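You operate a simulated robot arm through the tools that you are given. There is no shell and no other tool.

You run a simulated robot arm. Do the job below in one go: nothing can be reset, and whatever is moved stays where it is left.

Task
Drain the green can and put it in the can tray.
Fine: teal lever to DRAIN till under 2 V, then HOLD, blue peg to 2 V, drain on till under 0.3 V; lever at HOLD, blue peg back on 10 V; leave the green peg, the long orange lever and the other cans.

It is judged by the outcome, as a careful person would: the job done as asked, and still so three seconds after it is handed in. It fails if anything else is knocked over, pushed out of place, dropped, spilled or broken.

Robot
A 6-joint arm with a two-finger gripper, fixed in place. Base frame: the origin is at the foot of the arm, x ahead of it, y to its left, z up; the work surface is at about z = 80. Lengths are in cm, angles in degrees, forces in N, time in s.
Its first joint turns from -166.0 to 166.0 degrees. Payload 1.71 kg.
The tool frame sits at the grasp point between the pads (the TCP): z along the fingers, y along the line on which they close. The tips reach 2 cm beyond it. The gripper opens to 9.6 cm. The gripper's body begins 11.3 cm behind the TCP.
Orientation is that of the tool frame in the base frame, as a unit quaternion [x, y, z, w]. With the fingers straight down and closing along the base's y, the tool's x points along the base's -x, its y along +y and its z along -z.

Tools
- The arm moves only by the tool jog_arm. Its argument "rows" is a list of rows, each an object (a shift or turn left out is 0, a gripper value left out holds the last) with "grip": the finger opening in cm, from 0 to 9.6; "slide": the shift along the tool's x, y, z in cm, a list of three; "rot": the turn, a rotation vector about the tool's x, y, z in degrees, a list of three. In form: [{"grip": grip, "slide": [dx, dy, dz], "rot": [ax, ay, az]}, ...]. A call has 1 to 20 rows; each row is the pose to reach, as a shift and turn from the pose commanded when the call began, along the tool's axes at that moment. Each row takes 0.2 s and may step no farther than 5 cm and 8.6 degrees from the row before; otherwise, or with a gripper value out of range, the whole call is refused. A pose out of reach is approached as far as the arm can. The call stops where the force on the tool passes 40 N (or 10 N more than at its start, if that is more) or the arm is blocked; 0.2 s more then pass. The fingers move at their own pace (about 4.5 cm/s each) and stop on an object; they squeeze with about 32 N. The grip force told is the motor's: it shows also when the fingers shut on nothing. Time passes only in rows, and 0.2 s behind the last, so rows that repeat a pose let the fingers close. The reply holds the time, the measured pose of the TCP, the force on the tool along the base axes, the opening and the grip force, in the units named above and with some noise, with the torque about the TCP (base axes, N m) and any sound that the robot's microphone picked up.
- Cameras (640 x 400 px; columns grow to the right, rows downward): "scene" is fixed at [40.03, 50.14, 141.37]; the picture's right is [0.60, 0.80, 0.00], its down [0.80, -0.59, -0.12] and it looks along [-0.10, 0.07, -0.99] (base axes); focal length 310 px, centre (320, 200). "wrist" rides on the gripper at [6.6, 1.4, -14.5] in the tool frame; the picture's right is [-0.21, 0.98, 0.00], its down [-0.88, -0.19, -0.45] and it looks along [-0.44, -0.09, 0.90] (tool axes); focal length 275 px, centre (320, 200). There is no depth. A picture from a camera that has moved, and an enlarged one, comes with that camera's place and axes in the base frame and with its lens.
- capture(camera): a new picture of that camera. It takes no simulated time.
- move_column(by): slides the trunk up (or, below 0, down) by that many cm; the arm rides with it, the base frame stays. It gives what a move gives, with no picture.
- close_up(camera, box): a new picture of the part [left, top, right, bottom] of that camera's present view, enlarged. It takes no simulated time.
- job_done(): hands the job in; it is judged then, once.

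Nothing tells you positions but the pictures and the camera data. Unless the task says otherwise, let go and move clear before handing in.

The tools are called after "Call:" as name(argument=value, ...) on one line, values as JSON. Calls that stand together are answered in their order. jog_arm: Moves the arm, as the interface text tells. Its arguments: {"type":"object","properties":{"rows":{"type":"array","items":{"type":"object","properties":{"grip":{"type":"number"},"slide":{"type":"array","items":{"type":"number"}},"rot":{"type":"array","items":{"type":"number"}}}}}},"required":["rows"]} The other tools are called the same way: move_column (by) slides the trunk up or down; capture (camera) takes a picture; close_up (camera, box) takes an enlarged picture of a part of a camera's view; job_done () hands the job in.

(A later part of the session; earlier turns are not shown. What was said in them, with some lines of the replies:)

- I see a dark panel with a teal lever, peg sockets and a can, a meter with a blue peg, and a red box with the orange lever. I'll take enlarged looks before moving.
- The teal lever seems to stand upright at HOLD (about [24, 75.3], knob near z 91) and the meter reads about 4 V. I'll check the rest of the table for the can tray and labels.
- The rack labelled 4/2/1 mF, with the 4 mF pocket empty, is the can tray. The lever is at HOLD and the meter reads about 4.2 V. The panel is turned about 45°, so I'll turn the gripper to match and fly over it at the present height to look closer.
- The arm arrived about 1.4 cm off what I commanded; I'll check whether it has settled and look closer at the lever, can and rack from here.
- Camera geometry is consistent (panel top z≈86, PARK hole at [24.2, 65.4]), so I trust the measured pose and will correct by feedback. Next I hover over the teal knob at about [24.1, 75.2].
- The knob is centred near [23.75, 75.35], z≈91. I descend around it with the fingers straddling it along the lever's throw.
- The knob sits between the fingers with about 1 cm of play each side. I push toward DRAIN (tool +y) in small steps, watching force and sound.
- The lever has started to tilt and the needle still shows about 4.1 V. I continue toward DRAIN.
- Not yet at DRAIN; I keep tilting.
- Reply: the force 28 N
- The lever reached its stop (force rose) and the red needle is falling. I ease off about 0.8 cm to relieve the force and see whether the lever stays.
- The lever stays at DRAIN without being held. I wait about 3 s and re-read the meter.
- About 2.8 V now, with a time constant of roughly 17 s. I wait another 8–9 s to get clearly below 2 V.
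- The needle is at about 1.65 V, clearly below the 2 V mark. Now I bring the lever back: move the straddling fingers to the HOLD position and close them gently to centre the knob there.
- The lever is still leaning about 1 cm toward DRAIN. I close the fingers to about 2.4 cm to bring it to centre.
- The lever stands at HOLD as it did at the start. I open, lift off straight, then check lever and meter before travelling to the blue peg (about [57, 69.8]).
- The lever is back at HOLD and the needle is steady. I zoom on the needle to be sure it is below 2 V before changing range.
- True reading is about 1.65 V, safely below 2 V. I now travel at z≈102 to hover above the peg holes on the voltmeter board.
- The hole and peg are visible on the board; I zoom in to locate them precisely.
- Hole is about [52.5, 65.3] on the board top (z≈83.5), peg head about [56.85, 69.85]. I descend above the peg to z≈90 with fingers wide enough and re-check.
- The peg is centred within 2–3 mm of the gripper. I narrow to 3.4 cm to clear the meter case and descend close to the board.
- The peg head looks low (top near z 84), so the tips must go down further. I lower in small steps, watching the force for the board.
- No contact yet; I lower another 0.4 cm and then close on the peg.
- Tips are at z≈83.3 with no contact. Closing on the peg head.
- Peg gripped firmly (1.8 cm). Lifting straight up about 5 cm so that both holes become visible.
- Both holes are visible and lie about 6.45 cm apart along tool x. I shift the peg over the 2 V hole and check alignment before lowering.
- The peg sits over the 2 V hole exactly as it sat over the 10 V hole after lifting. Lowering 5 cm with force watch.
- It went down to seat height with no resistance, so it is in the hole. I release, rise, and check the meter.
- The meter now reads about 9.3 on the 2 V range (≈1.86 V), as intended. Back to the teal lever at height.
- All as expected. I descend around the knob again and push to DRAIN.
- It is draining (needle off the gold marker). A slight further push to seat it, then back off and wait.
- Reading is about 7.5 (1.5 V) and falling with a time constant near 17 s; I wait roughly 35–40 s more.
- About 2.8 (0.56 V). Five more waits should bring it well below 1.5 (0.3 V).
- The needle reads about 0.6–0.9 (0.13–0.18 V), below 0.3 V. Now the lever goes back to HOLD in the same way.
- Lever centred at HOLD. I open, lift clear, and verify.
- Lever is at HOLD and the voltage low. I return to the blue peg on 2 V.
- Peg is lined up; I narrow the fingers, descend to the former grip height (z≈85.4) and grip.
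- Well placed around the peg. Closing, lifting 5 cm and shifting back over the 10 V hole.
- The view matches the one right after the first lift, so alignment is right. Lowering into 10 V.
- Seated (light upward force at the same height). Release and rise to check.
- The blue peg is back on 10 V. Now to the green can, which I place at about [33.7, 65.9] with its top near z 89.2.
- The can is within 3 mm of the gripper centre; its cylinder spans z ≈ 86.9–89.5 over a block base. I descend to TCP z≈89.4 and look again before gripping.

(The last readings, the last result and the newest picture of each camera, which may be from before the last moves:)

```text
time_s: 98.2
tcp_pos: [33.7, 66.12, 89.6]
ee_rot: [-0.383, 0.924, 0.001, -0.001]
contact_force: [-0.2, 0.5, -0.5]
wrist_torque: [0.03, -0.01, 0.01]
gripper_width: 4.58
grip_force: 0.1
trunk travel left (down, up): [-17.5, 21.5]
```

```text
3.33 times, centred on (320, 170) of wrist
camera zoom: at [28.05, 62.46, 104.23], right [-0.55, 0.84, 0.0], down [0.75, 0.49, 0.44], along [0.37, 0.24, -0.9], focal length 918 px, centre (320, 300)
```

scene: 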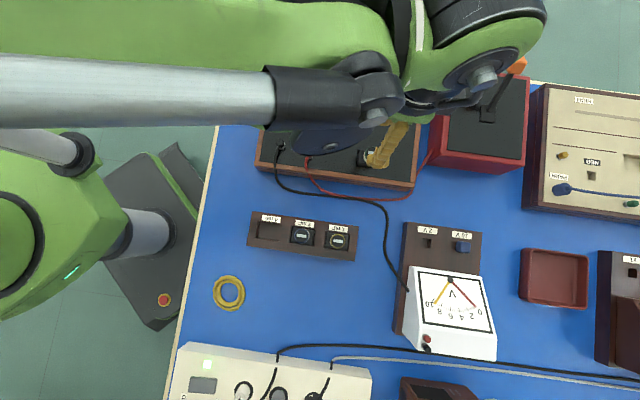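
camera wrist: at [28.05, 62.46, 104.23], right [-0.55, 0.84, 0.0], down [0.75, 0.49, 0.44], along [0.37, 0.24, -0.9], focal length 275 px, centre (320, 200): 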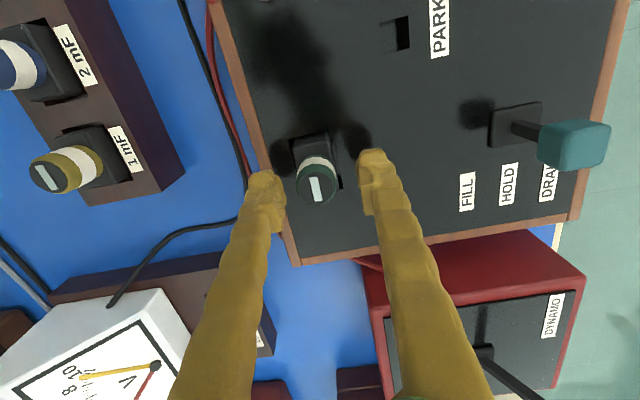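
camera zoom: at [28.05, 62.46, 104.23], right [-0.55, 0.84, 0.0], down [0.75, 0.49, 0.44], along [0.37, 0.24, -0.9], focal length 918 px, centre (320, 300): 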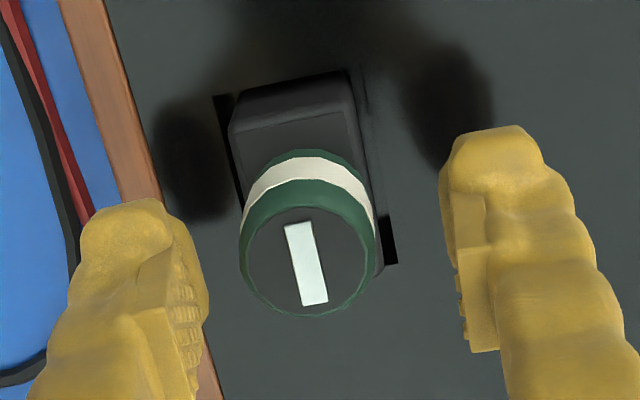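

Centred within a millimetre or two. I trim slightly and close on the cylinder.

Call:
jog_arm(rows=[{"grip": 4.0, "slide": [0.1, -0.1, 0.2]}, {"grip": 3.4, "slide": [0.1, -0.1, 0.2]}, {"grip": 2.8, "slide": [0.1, -0.1, 0.2]}, {"grip": 2.2, "slide": [0.1, -0.1, 0.2]}, {"grip": 1.6, "slide": [0.1, -0.1, 0.2]}, {"grip": 1.6, "slide": [0.1, -0.1, 0.2]}])

Call:
close_up(camera="wrist", box=[240, 110, 400, 230])

```text
time_s: 99.6
tcp_pos: [33.72, 66.07, 89.28]
ee_rot: [-0.383, 0.924, 0.001, 0.0]
contact_force: [-1.1, 0.0, -0.2]
wrist_torque: [-0.02, 0.01, 0.02]
gripper_width: 2.29
grip_force: 32.2
trunk travel left (down, up): [-17.5, 21.5]
```

```text
3.33 times, centred on (320, 170) of wrist
camera zoom: at [28.06, 62.33, 104.05], right [-0.55, 0.84, 0.0], down [0.75, 0.49, 0.44], along [0.37, 0.24, -0.9], focal length 918 px, centre (320, 300)
```

zoom: 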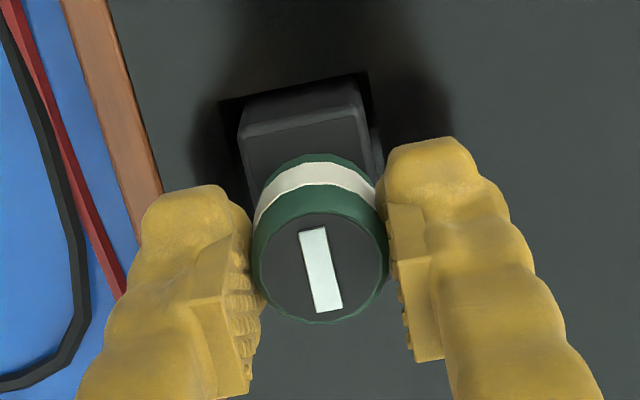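

Can gripped (2.3 cm). Lifting straight up slowly.

Call:
jog_arm(rows=[{"slide": [0, 0, -0.5]}, {"slide": [0, 0, -1.2]}, {"slide": [0, 0, -2.2]}, {"slide": [0, 0, -4]}, {"slide": [0, 0, -7]}, {"slide": [0, 0, -10]}])

Call:
capture(camera="wrist")

Call:
capture(camera="scene")

```text
time_s: 101.0
tcp_pos: [33.72, 65.85, 99.51]
ee_rot: [-0.383, 0.924, 0.001, 0.0]
contact_force: [-0.6, 0.7, -0.6]
wrist_torque: [-0.03, -0.01, 0.02]
gripper_width: 2.29
grip_force: 32.2
trunk travel left (down, up): [-17.5, 21.5]
```

```text
taken
camera wrist: at [28.09, 62.29, 114.08], right [-0.55, 0.84, 0.0], down [0.75, 0.49, 0.44], along [0.37, 0.24, -0.9], focal length 275 px, centre (320, 200)
```

wrist: 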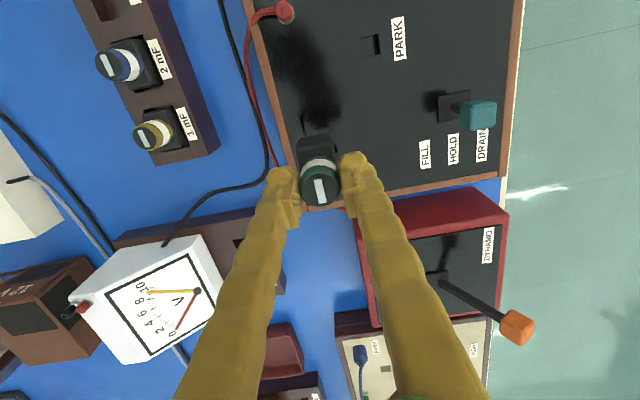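

```text
taken
```

scene: 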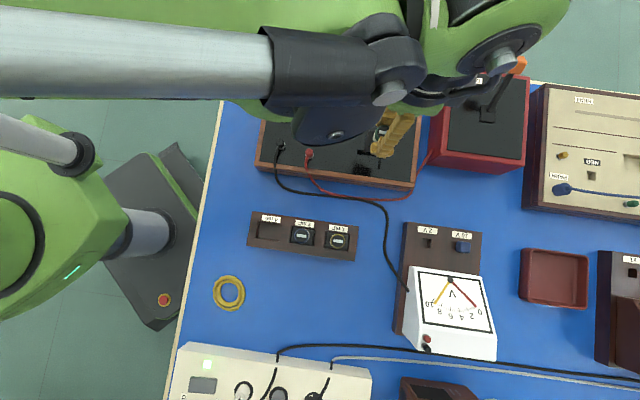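

The can is up. The 4 mF pocket is at about [33.3, 43.4], tray top z≈84.5. I move to a hover next to it to see the pocket past the held can.

Call:
jog_arm(rows=[{"slide": [2.2, -3.1, -1.5]}, {"slide": [4.5, -6.3, -1.5]}, {"slide": [6.8, -9.4, -1.5]}, {"slide": [9.0, -12.5, -1.5]}, {"slide": [11.3, -15.7, -1.5]}, {"slide": [11.3, -15.7, -1.5]}])

Call:
capture(camera="wrist")

Call:
close_up(camera="wrist", box=[240, 20, 400, 220])

Call:
capture(camera="scene")

```text
time_s: 102.4
tcp_pos: [36.89, 46.97, 100.96]
ee_rot: [-0.382, 0.924, 0.001, -0.001]
contact_force: [0.1, 0.1, -0.2]
wrist_torque: [0.03, -0.05, -0.01]
gripper_width: 2.26
grip_force: 31.9
trunk travel left (down, up): [-17.5, 21.5]
```

```text
taken
camera wrist: at [31.29, 43.23, 115.63], right [-0.55, 0.84, 0.0], down [0.75, 0.49, 0.44], along [0.37, 0.24, -0.9], focal length 275 px, centre (320, 200)
```

wrist: 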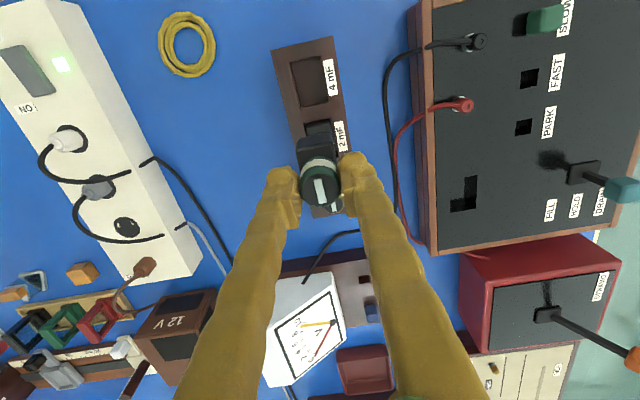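

```text
2.00 times, centred on (320, 120) of wrist
camera zoom: at [31.29, 43.23, 115.63], right [-0.55, 0.84, 0.0], down [0.75, 0.49, 0.44], along [0.37, 0.24, -0.9], focal length 551 px, centre (320, 360)
```

zoom: 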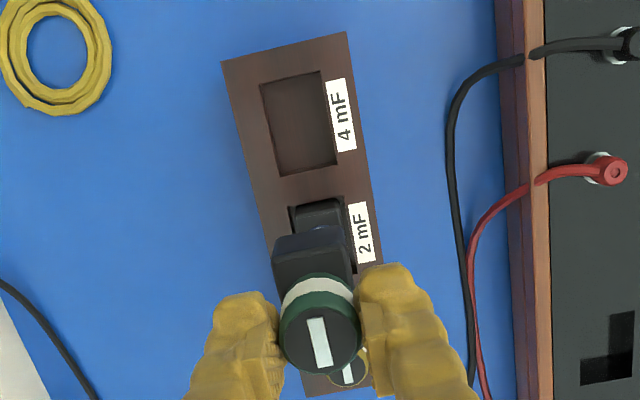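

```text
taken
```

scene: 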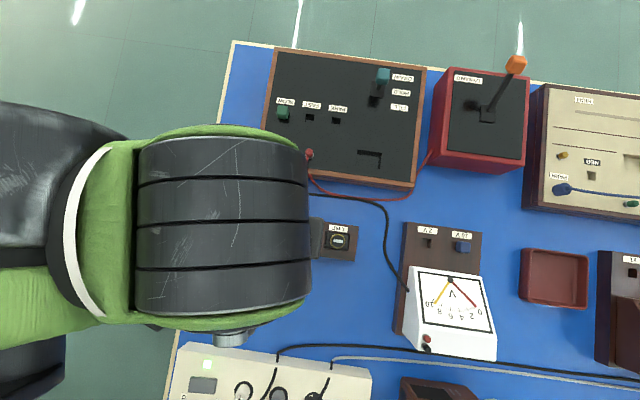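

The pocket's centre measures [33.35, 43.5], well aligned with my gripper yaw. I zoom in on the held can to see how its base hangs relative to the fingers.

Call:
close_up(camera="wrist", box=[280, 120, 360, 220])

Call:
close_up(camera="wrist", box=[270, 30, 360, 140])

Call:
close_up(camera="scene", box=[340, 135, 420, 185])

```text
4.00 times, centred on (320, 170) of wrist
camera zoom: at [31.29, 43.23, 115.63], right [-0.55, 0.84, 0.0], down [0.75, 0.49, 0.44], along [0.37, 0.24, -0.9], focal length 1101 px, centre (320, 320)
```

zoom: 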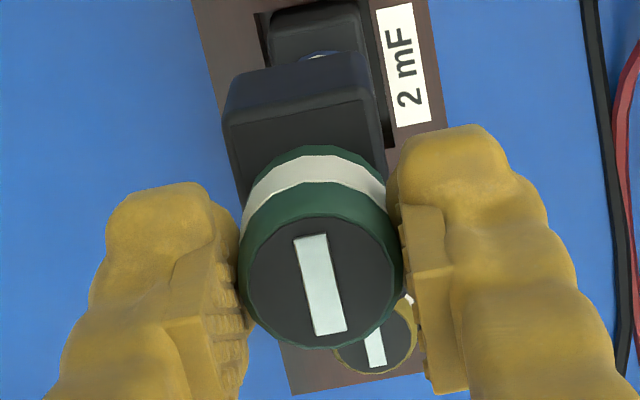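

```text
3.64 times, centred on (315, 85) of wrist
camera zoom: at [31.29, 43.23, 115.63], right [-0.55, 0.84, 0.0], down [0.75, 0.49, 0.44], along [0.37, 0.24, -0.9], focal length 1001 px, centre (338, 618)
```

zoom: 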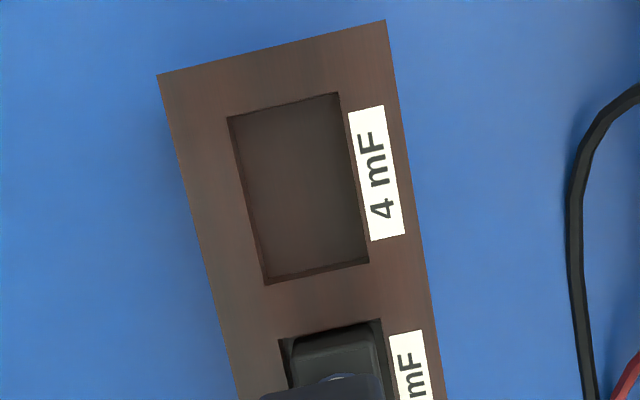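

```text
8.00 times, centred on (380, 160) of scene
camera zoom: at [40.03, 50.14, 141.37], right [0.6, 0.8, 0.0], down [0.8, -0.59, -0.12], along [-0.1, 0.07, -0.99], focal length 2477 px, centre (-160, 520)
```

zoom: 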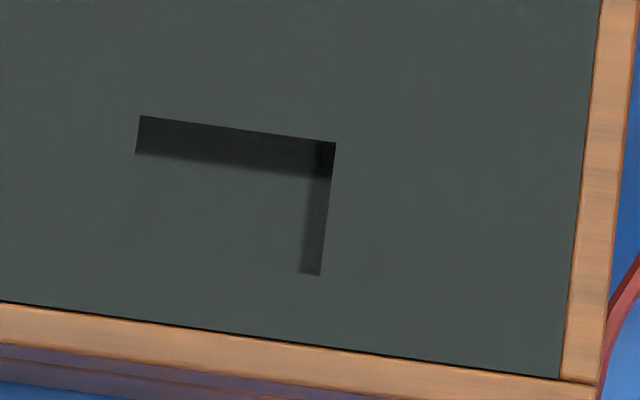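

The can's base hangs centred under the gripper (about 4.1 × 2.5 cm) and the pocket is about 4.5 × 3.3 cm, so I shift 5 cm along tool x over the pocket and come partway down.

Call:
jog_arm(rows=[{"slide": [2.5, 0, 0]}, {"slide": [5.0, 0, 0]}, {"slide": [5.0, 0, 0]}, {"slide": [5.0, 0, 3]}, {"slide": [5.0, 0, 6]}, {"slide": [5.0, 0, 8]}, {"slide": [5.0, 0, 8]}])

Call:
capture(camera="wrist")

Call:
close_up(camera="wrist", box=[260, 90, 380, 220])

```text
time_s: 104.2
tcp_pos: [29.26, 39.48, 94.07]
ee_rot: [-0.384, 0.923, -0.003, 0.007]
contact_force: [-0.8, 0.1, -0.4]
wrist_torque: [0.07, -0.01, 0.03]
gripper_width: 2.27
grip_force: 31.8
trunk travel left (down, up): [-17.5, 21.5]
stopped in row 7: the arm was blocked; the commanded pose is now the measured one
```

```text
taken
camera wrist: at [23.32, 35.83, 108.61], right [-0.55, 0.84, -0.01], down [0.74, 0.49, 0.46], along [0.39, 0.25, -0.89], focal length 275 px, centre (320, 200)
```

wrist: 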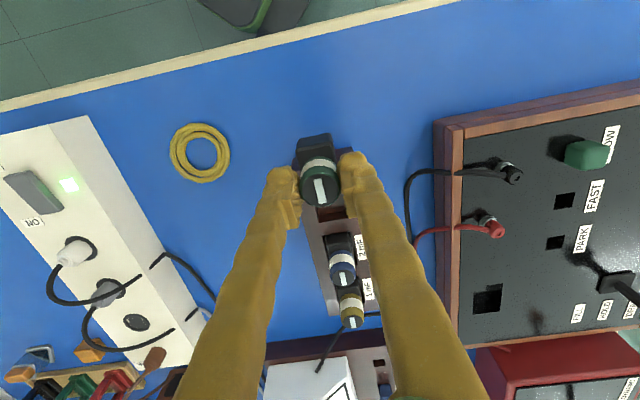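

```text
3.08 times, centred on (320, 155) of wrist
camera zoom: at [23.32, 35.83, 108.61], right [-0.55, 0.84, -0.01], down [0.74, 0.49, 0.46], along [0.39, 0.25, -0.89], focal length 847 px, centre (320, 338)
```

zoom: 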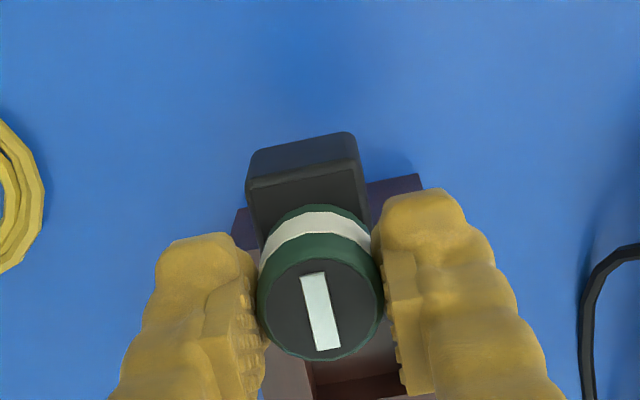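

The arm was reported blocked and ended up about 5.6 cm short of where I sent it (past the pocket, toward the base). I need to see what is in the way before moving on.

Call:
capture(camera="scene")

Call:
close_up(camera="wrist", box=[280, 180, 420, 350])

```text
taken
```

scene: 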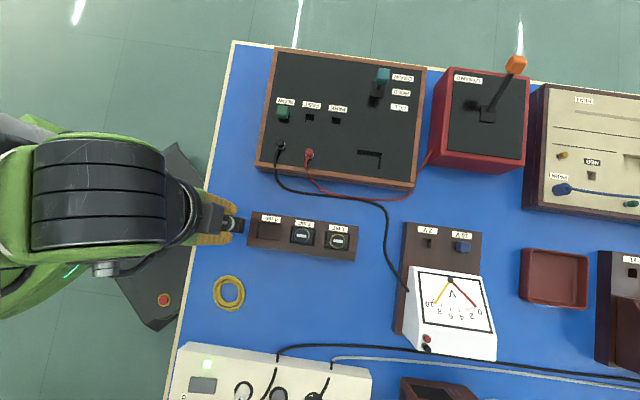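

```text
2.35 times, centred on (350, 265) of wrist
camera zoom: at [23.32, 35.83, 108.61], right [-0.55, 0.84, -0.01], down [0.74, 0.49, 0.46], along [0.39, 0.25, -0.89], focal length 648 px, centre (249, 47)
```

zoom: 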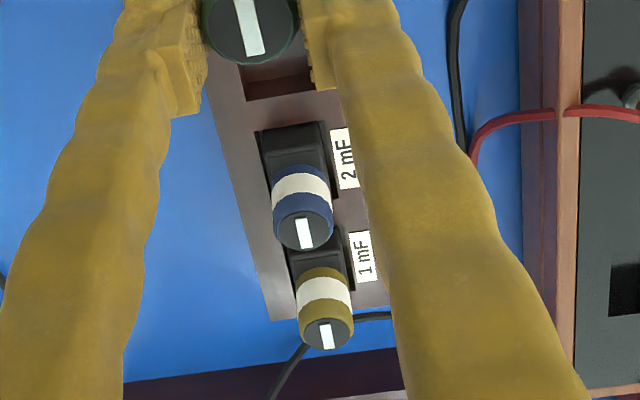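

Nothing was touched; the arm is simply too folded this close to the base. Raising the trunk gives the arm more stretch for a near, low target, so I slide it up (this also lifts the can clear).

Call:
move_column(by=12)

Call:
capture(camera="wrist")

```text
time_s: 105.7
tcp_pos: [29.54, 39.67, 105.99]
ee_rot: [-0.383, 0.924, -0.002, 0.007]
contact_force: [0.2, 0.4, -0.2]
wrist_torque: [-0.02, 0.02, -0.02]
gripper_width: 2.3
grip_force: 32.2
trunk travel left (down, up): [-29.5, 9.5]
```

```text
taken
camera wrist: at [23.72, 35.93, 120.48], right [-0.55, 0.84, -0.01], down [0.74, 0.49, 0.46], along [0.38, 0.24, -0.89], focal length 275 px, centre (320, 200)
```

wrist: 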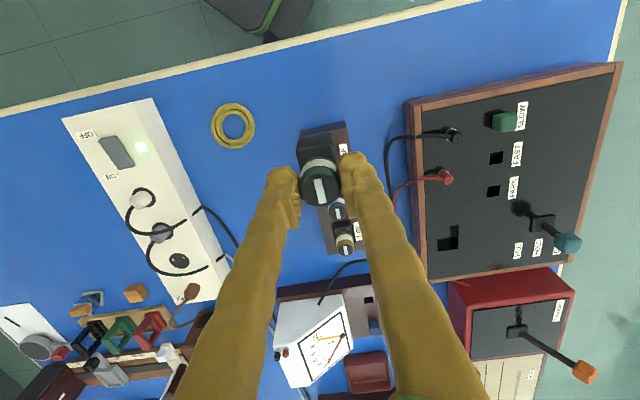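

Now I move back over the pocket at this height and level the tool by about 0.8°, checking that the arm follows.

Call:
jog_arm(rows=[{"slide": [-1.8, 0, 0], "rot": [-0.3, 0.3, 0]}, {"slide": [-3.6, 0, 0], "rot": [-0.6, 0.6, 0]}, {"slide": [-5.4, 0, 0], "rot": [-0.6, 0.6, 0]}, {"slide": [-5.4, 0, 0], "rot": [-0.6, 0.6, 0]}])

Call:
jog_arm(rows=[{"slide": [0, 0, 1]}, {"slide": [0, 0, 2]}])

Call:
capture(camera="wrist")

```text
time_s: 106.9
tcp_pos: [29.36, 40.12, 106.86]
ee_rot: [-0.384, 0.923, -0.002, 0.008]
contact_force: [-0.4, -1.9, -0.2]
wrist_torque: [0.1, -0.02, -0.01]
gripper_width: 2.29
grip_force: 32.0
trunk travel left (down, up): [-29.5, 9.5]
stopped in row 4: the arm was blocked; the commanded pose is now the measured one
```

```text
time_s: 107.5
tcp_pos: [29.24, 39.1, 104.88]
ee_rot: [-0.384, 0.923, -0.003, 0.006]
contact_force: [0.6, 0.2, 0.0]
wrist_torque: [0.03, 0.03, -0.01]
gripper_width: 2.29
grip_force: 31.8
trunk travel left (down, up): [-29.5, 9.5]
```

```text
taken
camera wrist: at [23.35, 35.45, 119.48], right [-0.55, 0.84, -0.01], down [0.74, 0.49, 0.45], along [0.38, 0.25, -0.89], focal length 275 px, centre (320, 200)
```

wrist: 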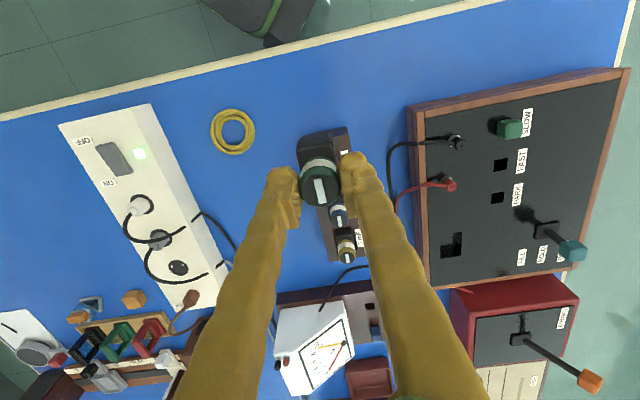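

The arm still isn't following outward commands. Let me look at its posture.

Call:
capture(camera="scene")

Call:
jog_arm(rows=[{}, {}])

```text
taken
```

scene: 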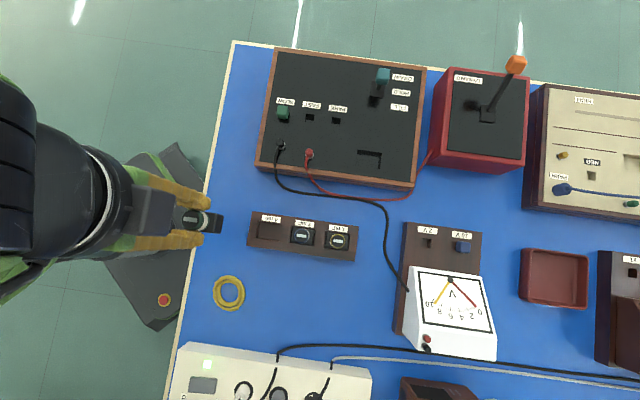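

```text
time_s: 108.1
tcp_pos: [29.22, 39.27, 104.87]
ee_rot: [-0.383, 0.924, -0.001, 0.006]
contact_force: [-0.3, 0.9, -0.5]
wrist_torque: [-0.01, 0.04, 0.02]
gripper_width: 2.28
grip_force: 31.9
trunk travel left (down, up): [-29.5, 9.5]
```

I test a small outward step (2 cm) to see how the arm responds.

Call:
jog_arm(rows=[{"slide": [-1, 0, 0]}, {"slide": [-2, 0, 0]}, {"slide": [-2, 0, 0]}])

Call:
jog_arm(rows=[{"slide": [0, 0, -1]}, {"slide": [0, 0, -3]}, {"slide": [0, 0, -5]}])

```text
time_s: 108.9
tcp_pos: [30.09, 39.93, 105.13]
ee_rot: [-0.383, 0.924, -0.001, 0.006]
contact_force: [-0.3, 0.4, -0.2]
wrist_torque: [-0.02, 0.0, 0.01]
gripper_width: 2.31
grip_force: 32.1
trunk travel left (down, up): [-29.5, 9.5]
```

```text
time_s: 109.7
tcp_pos: [31.2, 41.84, 109.97]
ee_rot: [-0.384, 0.923, -0.001, 0.006]
contact_force: [0.0, 0.2, -0.6]
wrist_torque: [-0.01, -0.02, 0.0]
gripper_width: 2.28
grip_force: 31.6
trunk travel left (down, up): [-29.5, 9.5]
```

The arm tracks poorly in this folded region, better when higher and farther out. I go back out to the region that worked to restore a clean posture.

Call:
jog_arm(rows=[{"slide": [-1.5, 0, -0.5]}, {"slide": [-3, 0, -1]}, {"slide": [-4.5, 0, -1.5]}, {"slide": [-6, 0, -2]}, {"slide": [-7.5, 0, -2]}, {"slide": [-7.5, 0, -2]}])

Call:
capture(camera="scene")

```text
time_s: 111.3
tcp_pos: [32.13, 43.2, 113.06]
ee_rot: [-0.384, 0.923, -0.004, 0.015]
contact_force: [0.1, -1.1, -0.4]
wrist_torque: [0.08, -0.02, 0.01]
gripper_width: 2.32
grip_force: 31.8
trunk travel left (down, up): [-29.5, 9.5]
stopped in row 6: the arm was blocked; the commanded pose is now the measured one
```

```text
taken
```

scene: 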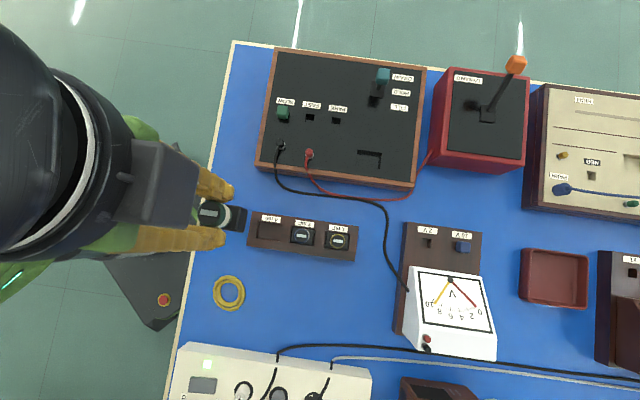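

Still held back outward. I test small moves in other directions to find what the arm follows.

Call:
jog_arm(rows=[{"slide": [0, 1, 0]}, {"slide": [0, 2, 0]}, {"slide": [0, 2, 0]}])

Call:
jog_arm(rows=[{"rot": [-0.6, 0.6, 0]}, {"rot": [-1.2, 1.2, 0]}, {"rot": [-1.2, 1.2, 0]}])

Call:
jog_arm(rows=[{"slide": [0.5, 0, 0]}, {"slide": [1, 0, 0]}, {"slide": [1, 0, 0]}])

```text
time_s: 112.1
tcp_pos: [30.97, 44.58, 112.91]
ee_rot: [-0.384, 0.923, -0.005, 0.013]
contact_force: [0.2, -0.1, -1.6]
wrist_torque: [0.01, -0.01, 0.0]
gripper_width: 2.3
grip_force: 32.6
trunk travel left (down, up): [-29.5, 9.5]
```

```text
time_s: 112.9
tcp_pos: [30.86, 44.41, 112.95]
ee_rot: [-0.383, 0.924, 0.001, -0.001]
contact_force: [0.6, -0.7, -0.1]
wrist_torque: [0.01, 0.02, 0.03]
gripper_width: 2.29
grip_force: 31.2
trunk travel left (down, up): [-29.5, 9.5]
```

```text
time_s: 113.7
tcp_pos: [30.53, 44.23, 112.81]
ee_rot: [-0.383, 0.924, 0.002, -0.001]
contact_force: [0.0, 0.4, -0.4]
wrist_torque: [-0.01, 0.0, 0.02]
gripper_width: 2.28
grip_force: 32.2
trunk travel left (down, up): [-29.5, 9.5]
```

Sideways, vertical and rotation commands are followed but radial ones are sluggish – a wrist singularity (forearm vertical above the hand). Working with the hand higher relative to the trunk should leave it, so I raise the hand 10 cm and retest; then I can lower the trunk instead of the arm.

Call:
jog_arm(rows=[{"slide": [0, 0, -2]}, {"slide": [0, 0, -4]}, {"slide": [0, 0, -6]}, {"slide": [0, 0, -8]}, {"slide": [0, 0, -10]}, {"slide": [0, 0, -10]}])

Call:
jog_arm(rows=[{"slide": [-0.7, 0, 0]}, {"slide": [-1.4, 0, 0]}, {"slide": [-1.4, 0, 0]}])

```text
time_s: 115.1
tcp_pos: [30.52, 44.1, 122.93]
ee_rot: [-0.383, 0.924, 0.001, 0.0]
contact_force: [0.4, 0.1, -0.7]
wrist_torque: [0.03, 0.01, 0.0]
gripper_width: 2.27
grip_force: 31.5
trunk travel left (down, up): [-29.5, 9.5]
```

```text
time_s: 115.9
tcp_pos: [31.49, 45.14, 122.83]
ee_rot: [-0.382, 0.924, 0.002, 0.0]
contact_force: [-0.4, -0.8, -0.6]
wrist_torque: [-0.01, 0.01, 0.02]
gripper_width: 2.3
grip_force: 32.3
trunk travel left (down, up): [-29.5, 9.5]
```

At this relative height the arm follows exactly. I go to the pocket's XY [33.35, 43.45] up here.

Call:
jog_arm(rows=[{"slide": [-0.1, -0.8, 0]}, {"slide": [-0.1, -1.7, 0]}, {"slide": [-0.12, -2.5, 0]}, {"slide": [-0.12, -2.5, 0]}])

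Call:
capture(camera="wrist")

```text
time_s: 116.9
tcp_pos: [33.35, 43.55, 122.87]
ee_rot: [-0.383, 0.924, 0.001, -0.001]
contact_force: [0.6, 0.4, 0.0]
wrist_torque: [0.03, -0.01, -0.03]
gripper_width: 2.29
grip_force: 31.7
trunk travel left (down, up): [-29.5, 9.5]
```

```text
taken
camera wrist: at [27.7, 39.67, 137.43], right [-0.55, 0.84, 0.0], down [0.75, 0.49, 0.44], along [0.37, 0.25, -0.9], focal length 275 px, centre (320, 200)
```

wrist: 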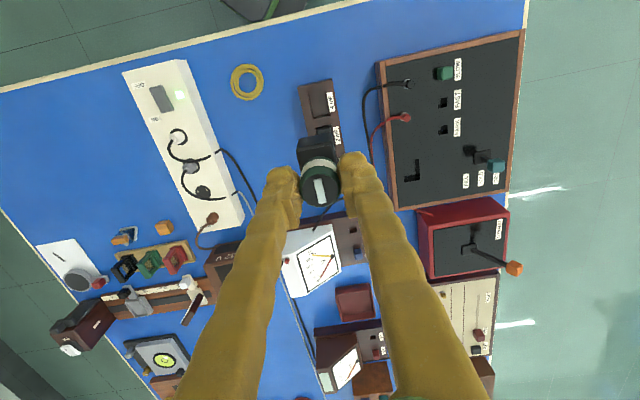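

On target and level. Now I lower the trunk in stages, keeping the arm posture.

Call:
move_column(by=-15)

Call:
move_column(by=-8)

Call:
capture(camera="scene")

Call:
close_up(camera="wrist", box=[260, 50, 400, 220])

```text
time_s: 118.7
tcp_pos: [33.4, 43.42, 107.89]
ee_rot: [-0.383, 0.924, 0.002, -0.001]
contact_force: [0.0, 0.1, -0.1]
wrist_torque: [0.0, 0.04, 0.0]
gripper_width: 2.28
grip_force: 32.1
trunk travel left (down, up): [-14.5, 24.5]
```

```text
time_s: 119.8
tcp_pos: [33.25, 43.41, 99.85]
ee_rot: [-0.383, 0.924, 0.002, -0.001]
contact_force: [0.4, 0.1, -1.1]
wrist_torque: [-0.01, 0.01, 0.01]
gripper_width: 2.29
grip_force: 32.0
trunk travel left (down, up): [-6.5, 32.5]
```

```text
taken
```

scene: 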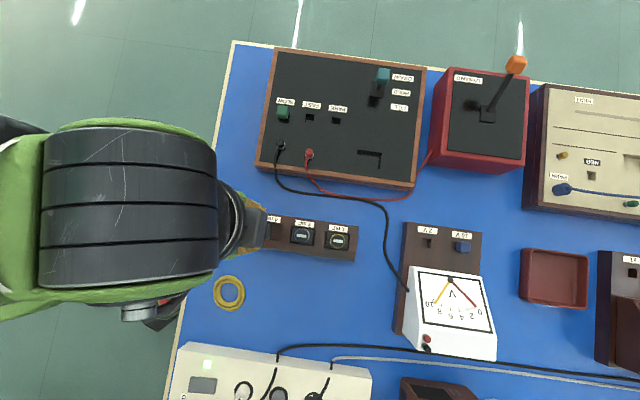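

```text
2.35 times, centred on (330, 135) of wrist
camera zoom: at [27.67, 39.71, 114.44], right [-0.55, 0.84, 0.0], down [0.75, 0.49, 0.44], along [0.37, 0.25, -0.9], focal length 648 px, centre (296, 353)
```

zoom: 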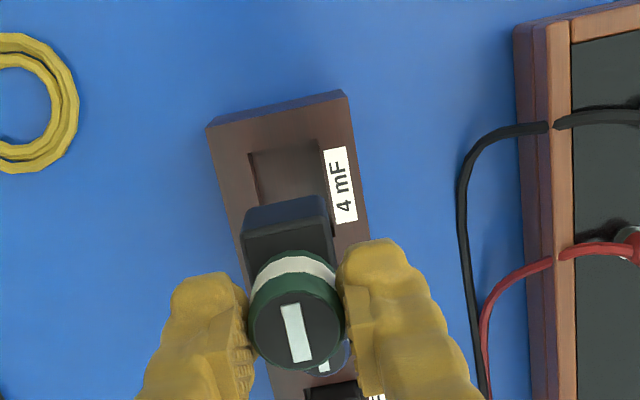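

Good alignment so far. Lowering the trunk another 6 cm (can's base then still about 3 cm above the tray).

Call:
move_column(by=-6)

Call:
capture(camera="wrist")

Call:
close_up(camera="wrist", box=[260, 80, 400, 220])

```text
time_s: 120.8
tcp_pos: [33.22, 43.43, 93.92]
ee_rot: [-0.383, 0.924, 0.002, -0.002]
contact_force: [0.2, 0.0, -0.6]
wrist_torque: [0.0, 0.0, 0.02]
gripper_width: 2.31
grip_force: 32.0
trunk travel left (down, up): [-0.5, 38.5]
```

```text
taken
camera wrist: at [27.66, 39.71, 108.44], right [-0.55, 0.84, 0.0], down [0.75, 0.49, 0.44], along [0.37, 0.25, -0.9], focal length 275 px, centre (320, 200)
```

wrist: 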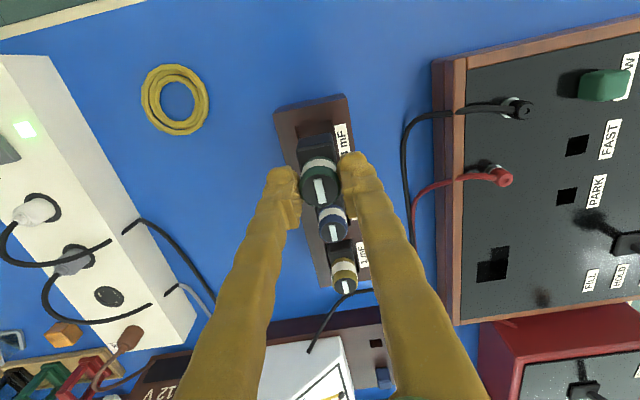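

```text
2.86 times, centred on (330, 150) of wrist
camera zoom: at [27.66, 39.71, 108.44], right [-0.55, 0.84, 0.0], down [0.75, 0.49, 0.44], along [0.37, 0.25, -0.9], focal length 786 px, centre (291, 343)
```

zoom: 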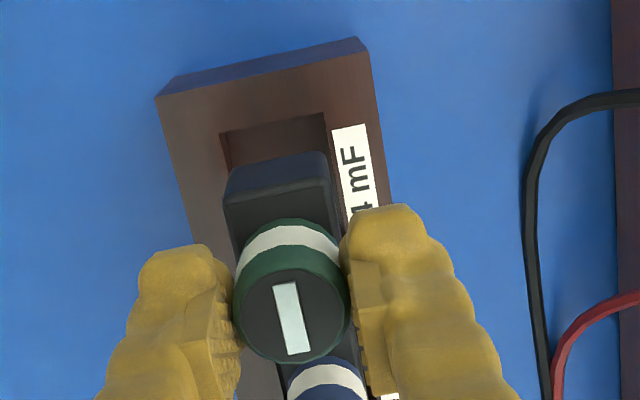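

Alignment is good; a trim of about 1 mm along x and 1.5 mm along y centres it. Then I lower the arm 2 cm and check for drift.

Call:
jog_arm(rows=[{"slide": [-0.1, -0.15, 0]}, {"slide": [-0.1, -0.15, 0.7]}, {"slide": [-0.1, -0.15, 1.4]}, {"slide": [-0.1, -0.15, 2.0]}, {"slide": [-0.1, -0.15, 2.0]}])

Call:
close_up(camera="wrist", box=[260, 80, 400, 220])

```text
time_s: 122.0
tcp_pos: [33.4, 43.24, 91.83]
ee_rot: [-0.383, 0.924, 0.001, -0.001]
contact_force: [1.3, 0.2, 0.0]
wrist_torque: [-0.01, -0.01, 0.0]
gripper_width: 2.28
grip_force: 32.2
trunk travel left (down, up): [-0.5, 38.5]
```

```text
2.86 times, centred on (330, 150) of wrist
camera zoom: at [27.79, 39.66, 106.43], right [-0.55, 0.84, 0.0], down [0.75, 0.49, 0.44], along [0.37, 0.25, -0.9], focal length 786 px, centre (291, 343)
```

zoom: 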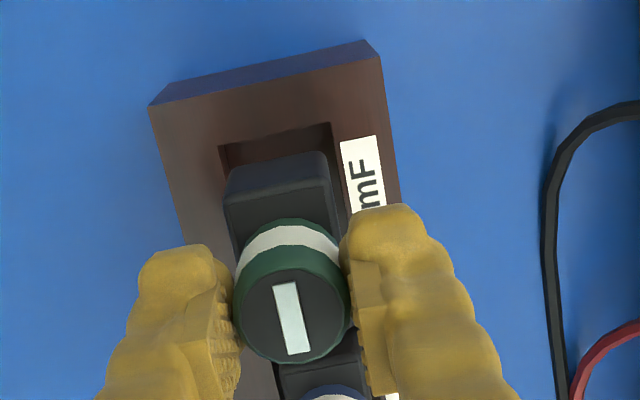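

It tracks well. I trim another 1 mm and lower into the pocket in small steps, watching force.

Call:
jog_arm(rows=[{"slide": [-0.1, 0, 0.3]}, {"slide": [-0.1, 0, 0.8]}, {"slide": [-0.1, 0, 1.3]}, {"slide": [-0.1, 0, 1.8]}, {"slide": [-0.1, 0, 1.8]}])

Call:
close_up(camera="wrist", box=[260, 80, 400, 220])

```text
time_s: 123.2
tcp_pos: [33.54, 43.47, 90.07]
ee_rot: [-0.383, 0.924, 0.002, 0.0]
contact_force: [0.5, 0.2, -0.8]
wrist_torque: [0.01, 0.01, 0.0]
gripper_width: 2.25
grip_force: 31.7
trunk travel left (down, up): [-0.5, 38.5]
```

```text
2.86 times, centred on (330, 150) of wrist
camera zoom: at [27.89, 39.74, 104.62], right [-0.55, 0.84, 0.0], down [0.75, 0.49, 0.44], along [0.37, 0.25, -0.9], focal length 786 px, centre (291, 343)
```

zoom: 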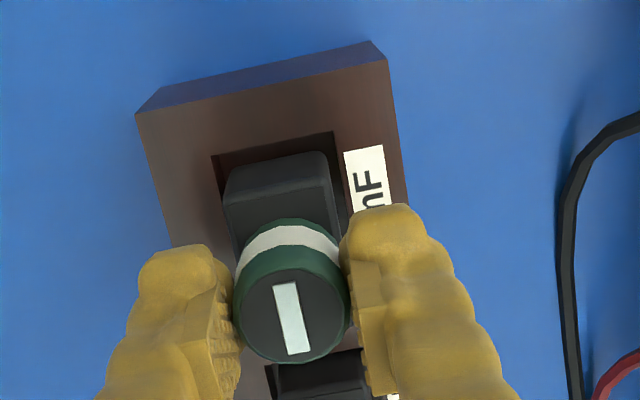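

It is entering the pocket with clearance on all sides. Continuing down in small steps until it touches the floor.

Call:
jog_arm(rows=[{"slide": [0, 0, 0.4]}, {"slide": [0, 0, 0.8]}, {"slide": [0, 0, 1.2]}, {"slide": [0, 0, 1.5]}])

Call:
close_up(camera="wrist", box=[260, 80, 400, 220])

```text
time_s: 124.2
tcp_pos: [33.41, 43.44, 88.74]
ee_rot: [-0.383, 0.924, 0.001, 0.0]
contact_force: [0.7, 3.2, 31.9]
wrist_torque: [0.06, -0.02, 0.01]
gripper_width: 2.31
grip_force: 32.2
trunk travel left (down, up): [-0.5, 38.5]
```

```text
2.86 times, centred on (330, 150) of wrist
camera zoom: at [27.86, 39.71, 103.24], right [-0.55, 0.84, 0.0], down [0.75, 0.49, 0.44], along [0.37, 0.25, -0.9], focal length 786 px, centre (291, 343)
```

zoom: 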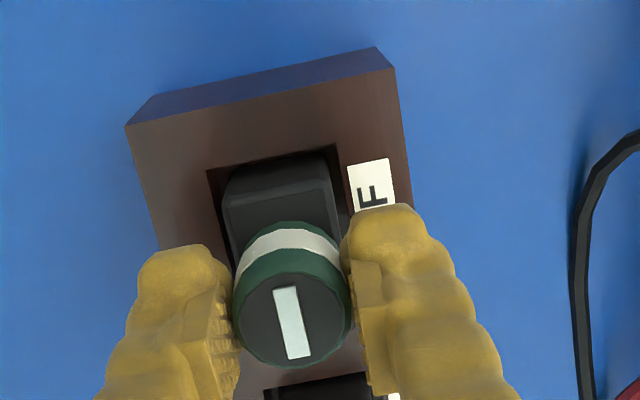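

Firm contact about 2 cm deep in the pocket – the can is on the floor. I ease the pressure, open gently, and look.

Call:
jog_arm(rows=[{"slide": [0, 0, -0.12]}, {"slide": [0, 0, -0.2]}, {"grip": 2.8, "slide": [0, 0, -0.2]}, {"grip": 3.6, "slide": [0, 0, -0.2]}, {"grip": 4.0, "slide": [0, 0, -0.2]}])

Call:
close_up(camera="wrist", box=[260, 80, 400, 220])

```text
time_s: 125.4
tcp_pos: [33.46, 43.5, 88.77]
ee_rot: [-0.384, 0.923, 0.002, -0.001]
contact_force: [0.7, 0.4, -0.5]
wrist_torque: [-0.03, 0.0, 0.04]
gripper_width: 4.01
grip_force: 0.0
trunk travel left (down, up): [-0.5, 38.5]
```

```text
2.86 times, centred on (330, 150) of wrist
camera zoom: at [27.9, 39.78, 103.33], right [-0.55, 0.84, 0.0], down [0.75, 0.49, 0.44], along [0.37, 0.25, -0.9], focal length 786 px, centre (291, 343)
```

zoom: 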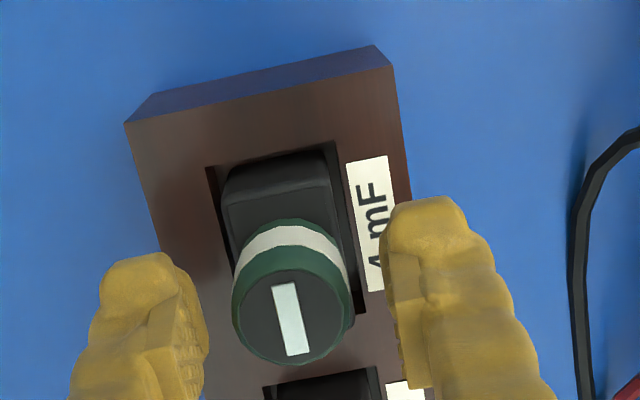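

The can sits level in the 4 mF pocket. I lift straight up, raise the trunk back, and check everything.

Call:
jog_arm(rows=[{"slide": [0, 0, -1]}, {"slide": [0, 0, -3]}, {"slide": [0, 0, -5.5]}, {"slide": [0, 0, -5.5]}])

Call:
move_column(by=17)

Call:
capture(camera="wrist")

Call:
capture(camera="scene")

```text
time_s: 126.4
tcp_pos: [33.58, 43.34, 94.34]
ee_rot: [-0.384, 0.923, 0.001, -0.001]
contact_force: [0.0, -0.6, 0.3]
wrist_torque: [0.02, 0.01, -0.01]
gripper_width: 3.98
grip_force: 0.0
trunk travel left (down, up): [-0.5, 38.5]
```

```text
time_s: 128.3
tcp_pos: [33.47, 43.39, 111.2]
ee_rot: [-0.383, 0.924, 0.001, 0.0]
contact_force: [-0.4, -0.1, 0.7]
wrist_torque: [0.01, 0.01, 0.0]
gripper_width: 4.0
grip_force: 0.2
trunk travel left (down, up): [-17.5, 21.5]
```

```text
taken
camera wrist: at [27.9, 39.69, 125.77], right [-0.55, 0.84, 0.0], down [0.75, 0.49, 0.44], along [0.37, 0.25, -0.9], focal length 275 px, centre (320, 200)
```

wrist: 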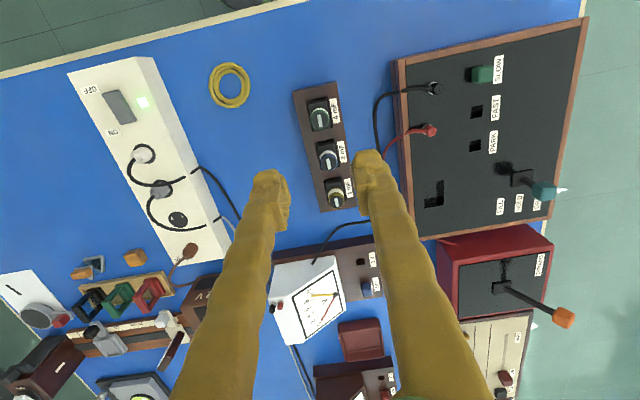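

```text
taken
```

scene: 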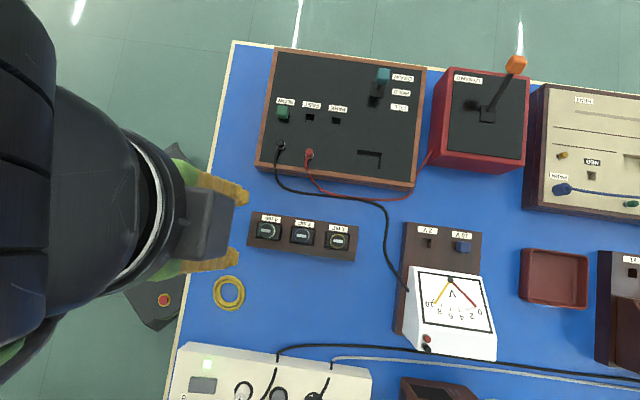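

Everything appears in place; a last close check of the tray, lever, and peg.

Call:
close_up(camera="scene", box=[230, 190, 380, 290])

Call:
close_up(camera="scene", box=[250, 40, 440, 200])

Call:
close_up(camera="scene", box=[390, 210, 510, 340])

```text
4.00 times, centred on (305, 240) of scene
camera zoom: at [40.03, 50.14, 141.37], right [0.6, 0.8, 0.0], down [0.8, -0.59, -0.12], along [-0.1, 0.07, -0.99], focal length 1238 px, centre (380, 40)
```

zoom: 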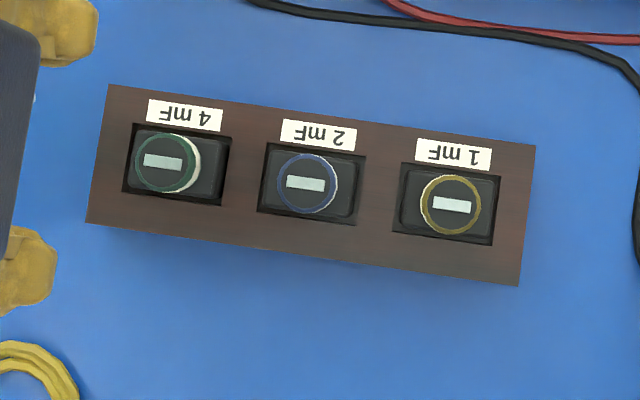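

```text
2.50 times, centred on (345, 120) of scene
camera zoom: at [40.03, 50.14, 141.37], right [0.6, 0.8, 0.0], down [0.8, -0.59, -0.12], along [-0.1, 0.07, -0.99], focal length 774 px, centre (258, 400)
```

zoom: 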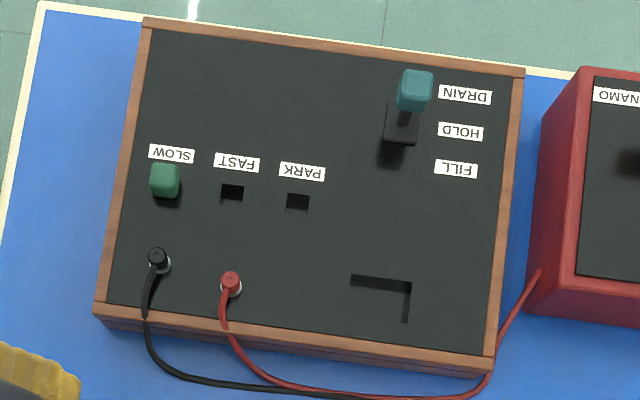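

```text
3.08 times, centred on (450, 275) of scene
camera zoom: at [40.03, 50.14, 141.37], right [0.6, 0.8, 0.0], down [0.8, -0.59, -0.12], along [-0.1, 0.07, -0.99], focal length 953 px, centre (-80, -31)
```

zoom: 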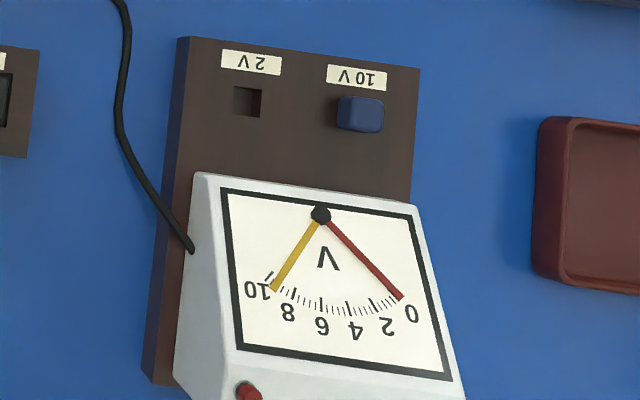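

The green can sits in its 4 mF pocket, the lever is at HOLD, the blue peg is on 10 V, and nothing else was moved. The gripper is clear, so I hand the job in.

Call:
job_done()

```text
The job is handed in.
```

The green can is drained and sitting level in the 4 mF pocket of the can tray. I handed the job in with the gripper clear.

- **Draining:** I took it down on the 10 V range to under 2 V, about 1.86 V once read on the 2 V range. I then set the lever to HOLD, moved the blue peg to 2 V, and drained on to about 0.13–0.18 V.
- **Final settings:** The teal lever is at HOLD and the blue peg is back on 10 V.
- **Left alone:** The green peg, the long orange lever and the other cans look unchanged in the final pictures.
- **Arm trouble:** The arm was blocked twice while I was carrying the can near the tray, because it was folded too close to its base. Nothing was touched. I worked from a different trunk height, placed the can, and returned the trunk to its starting height.
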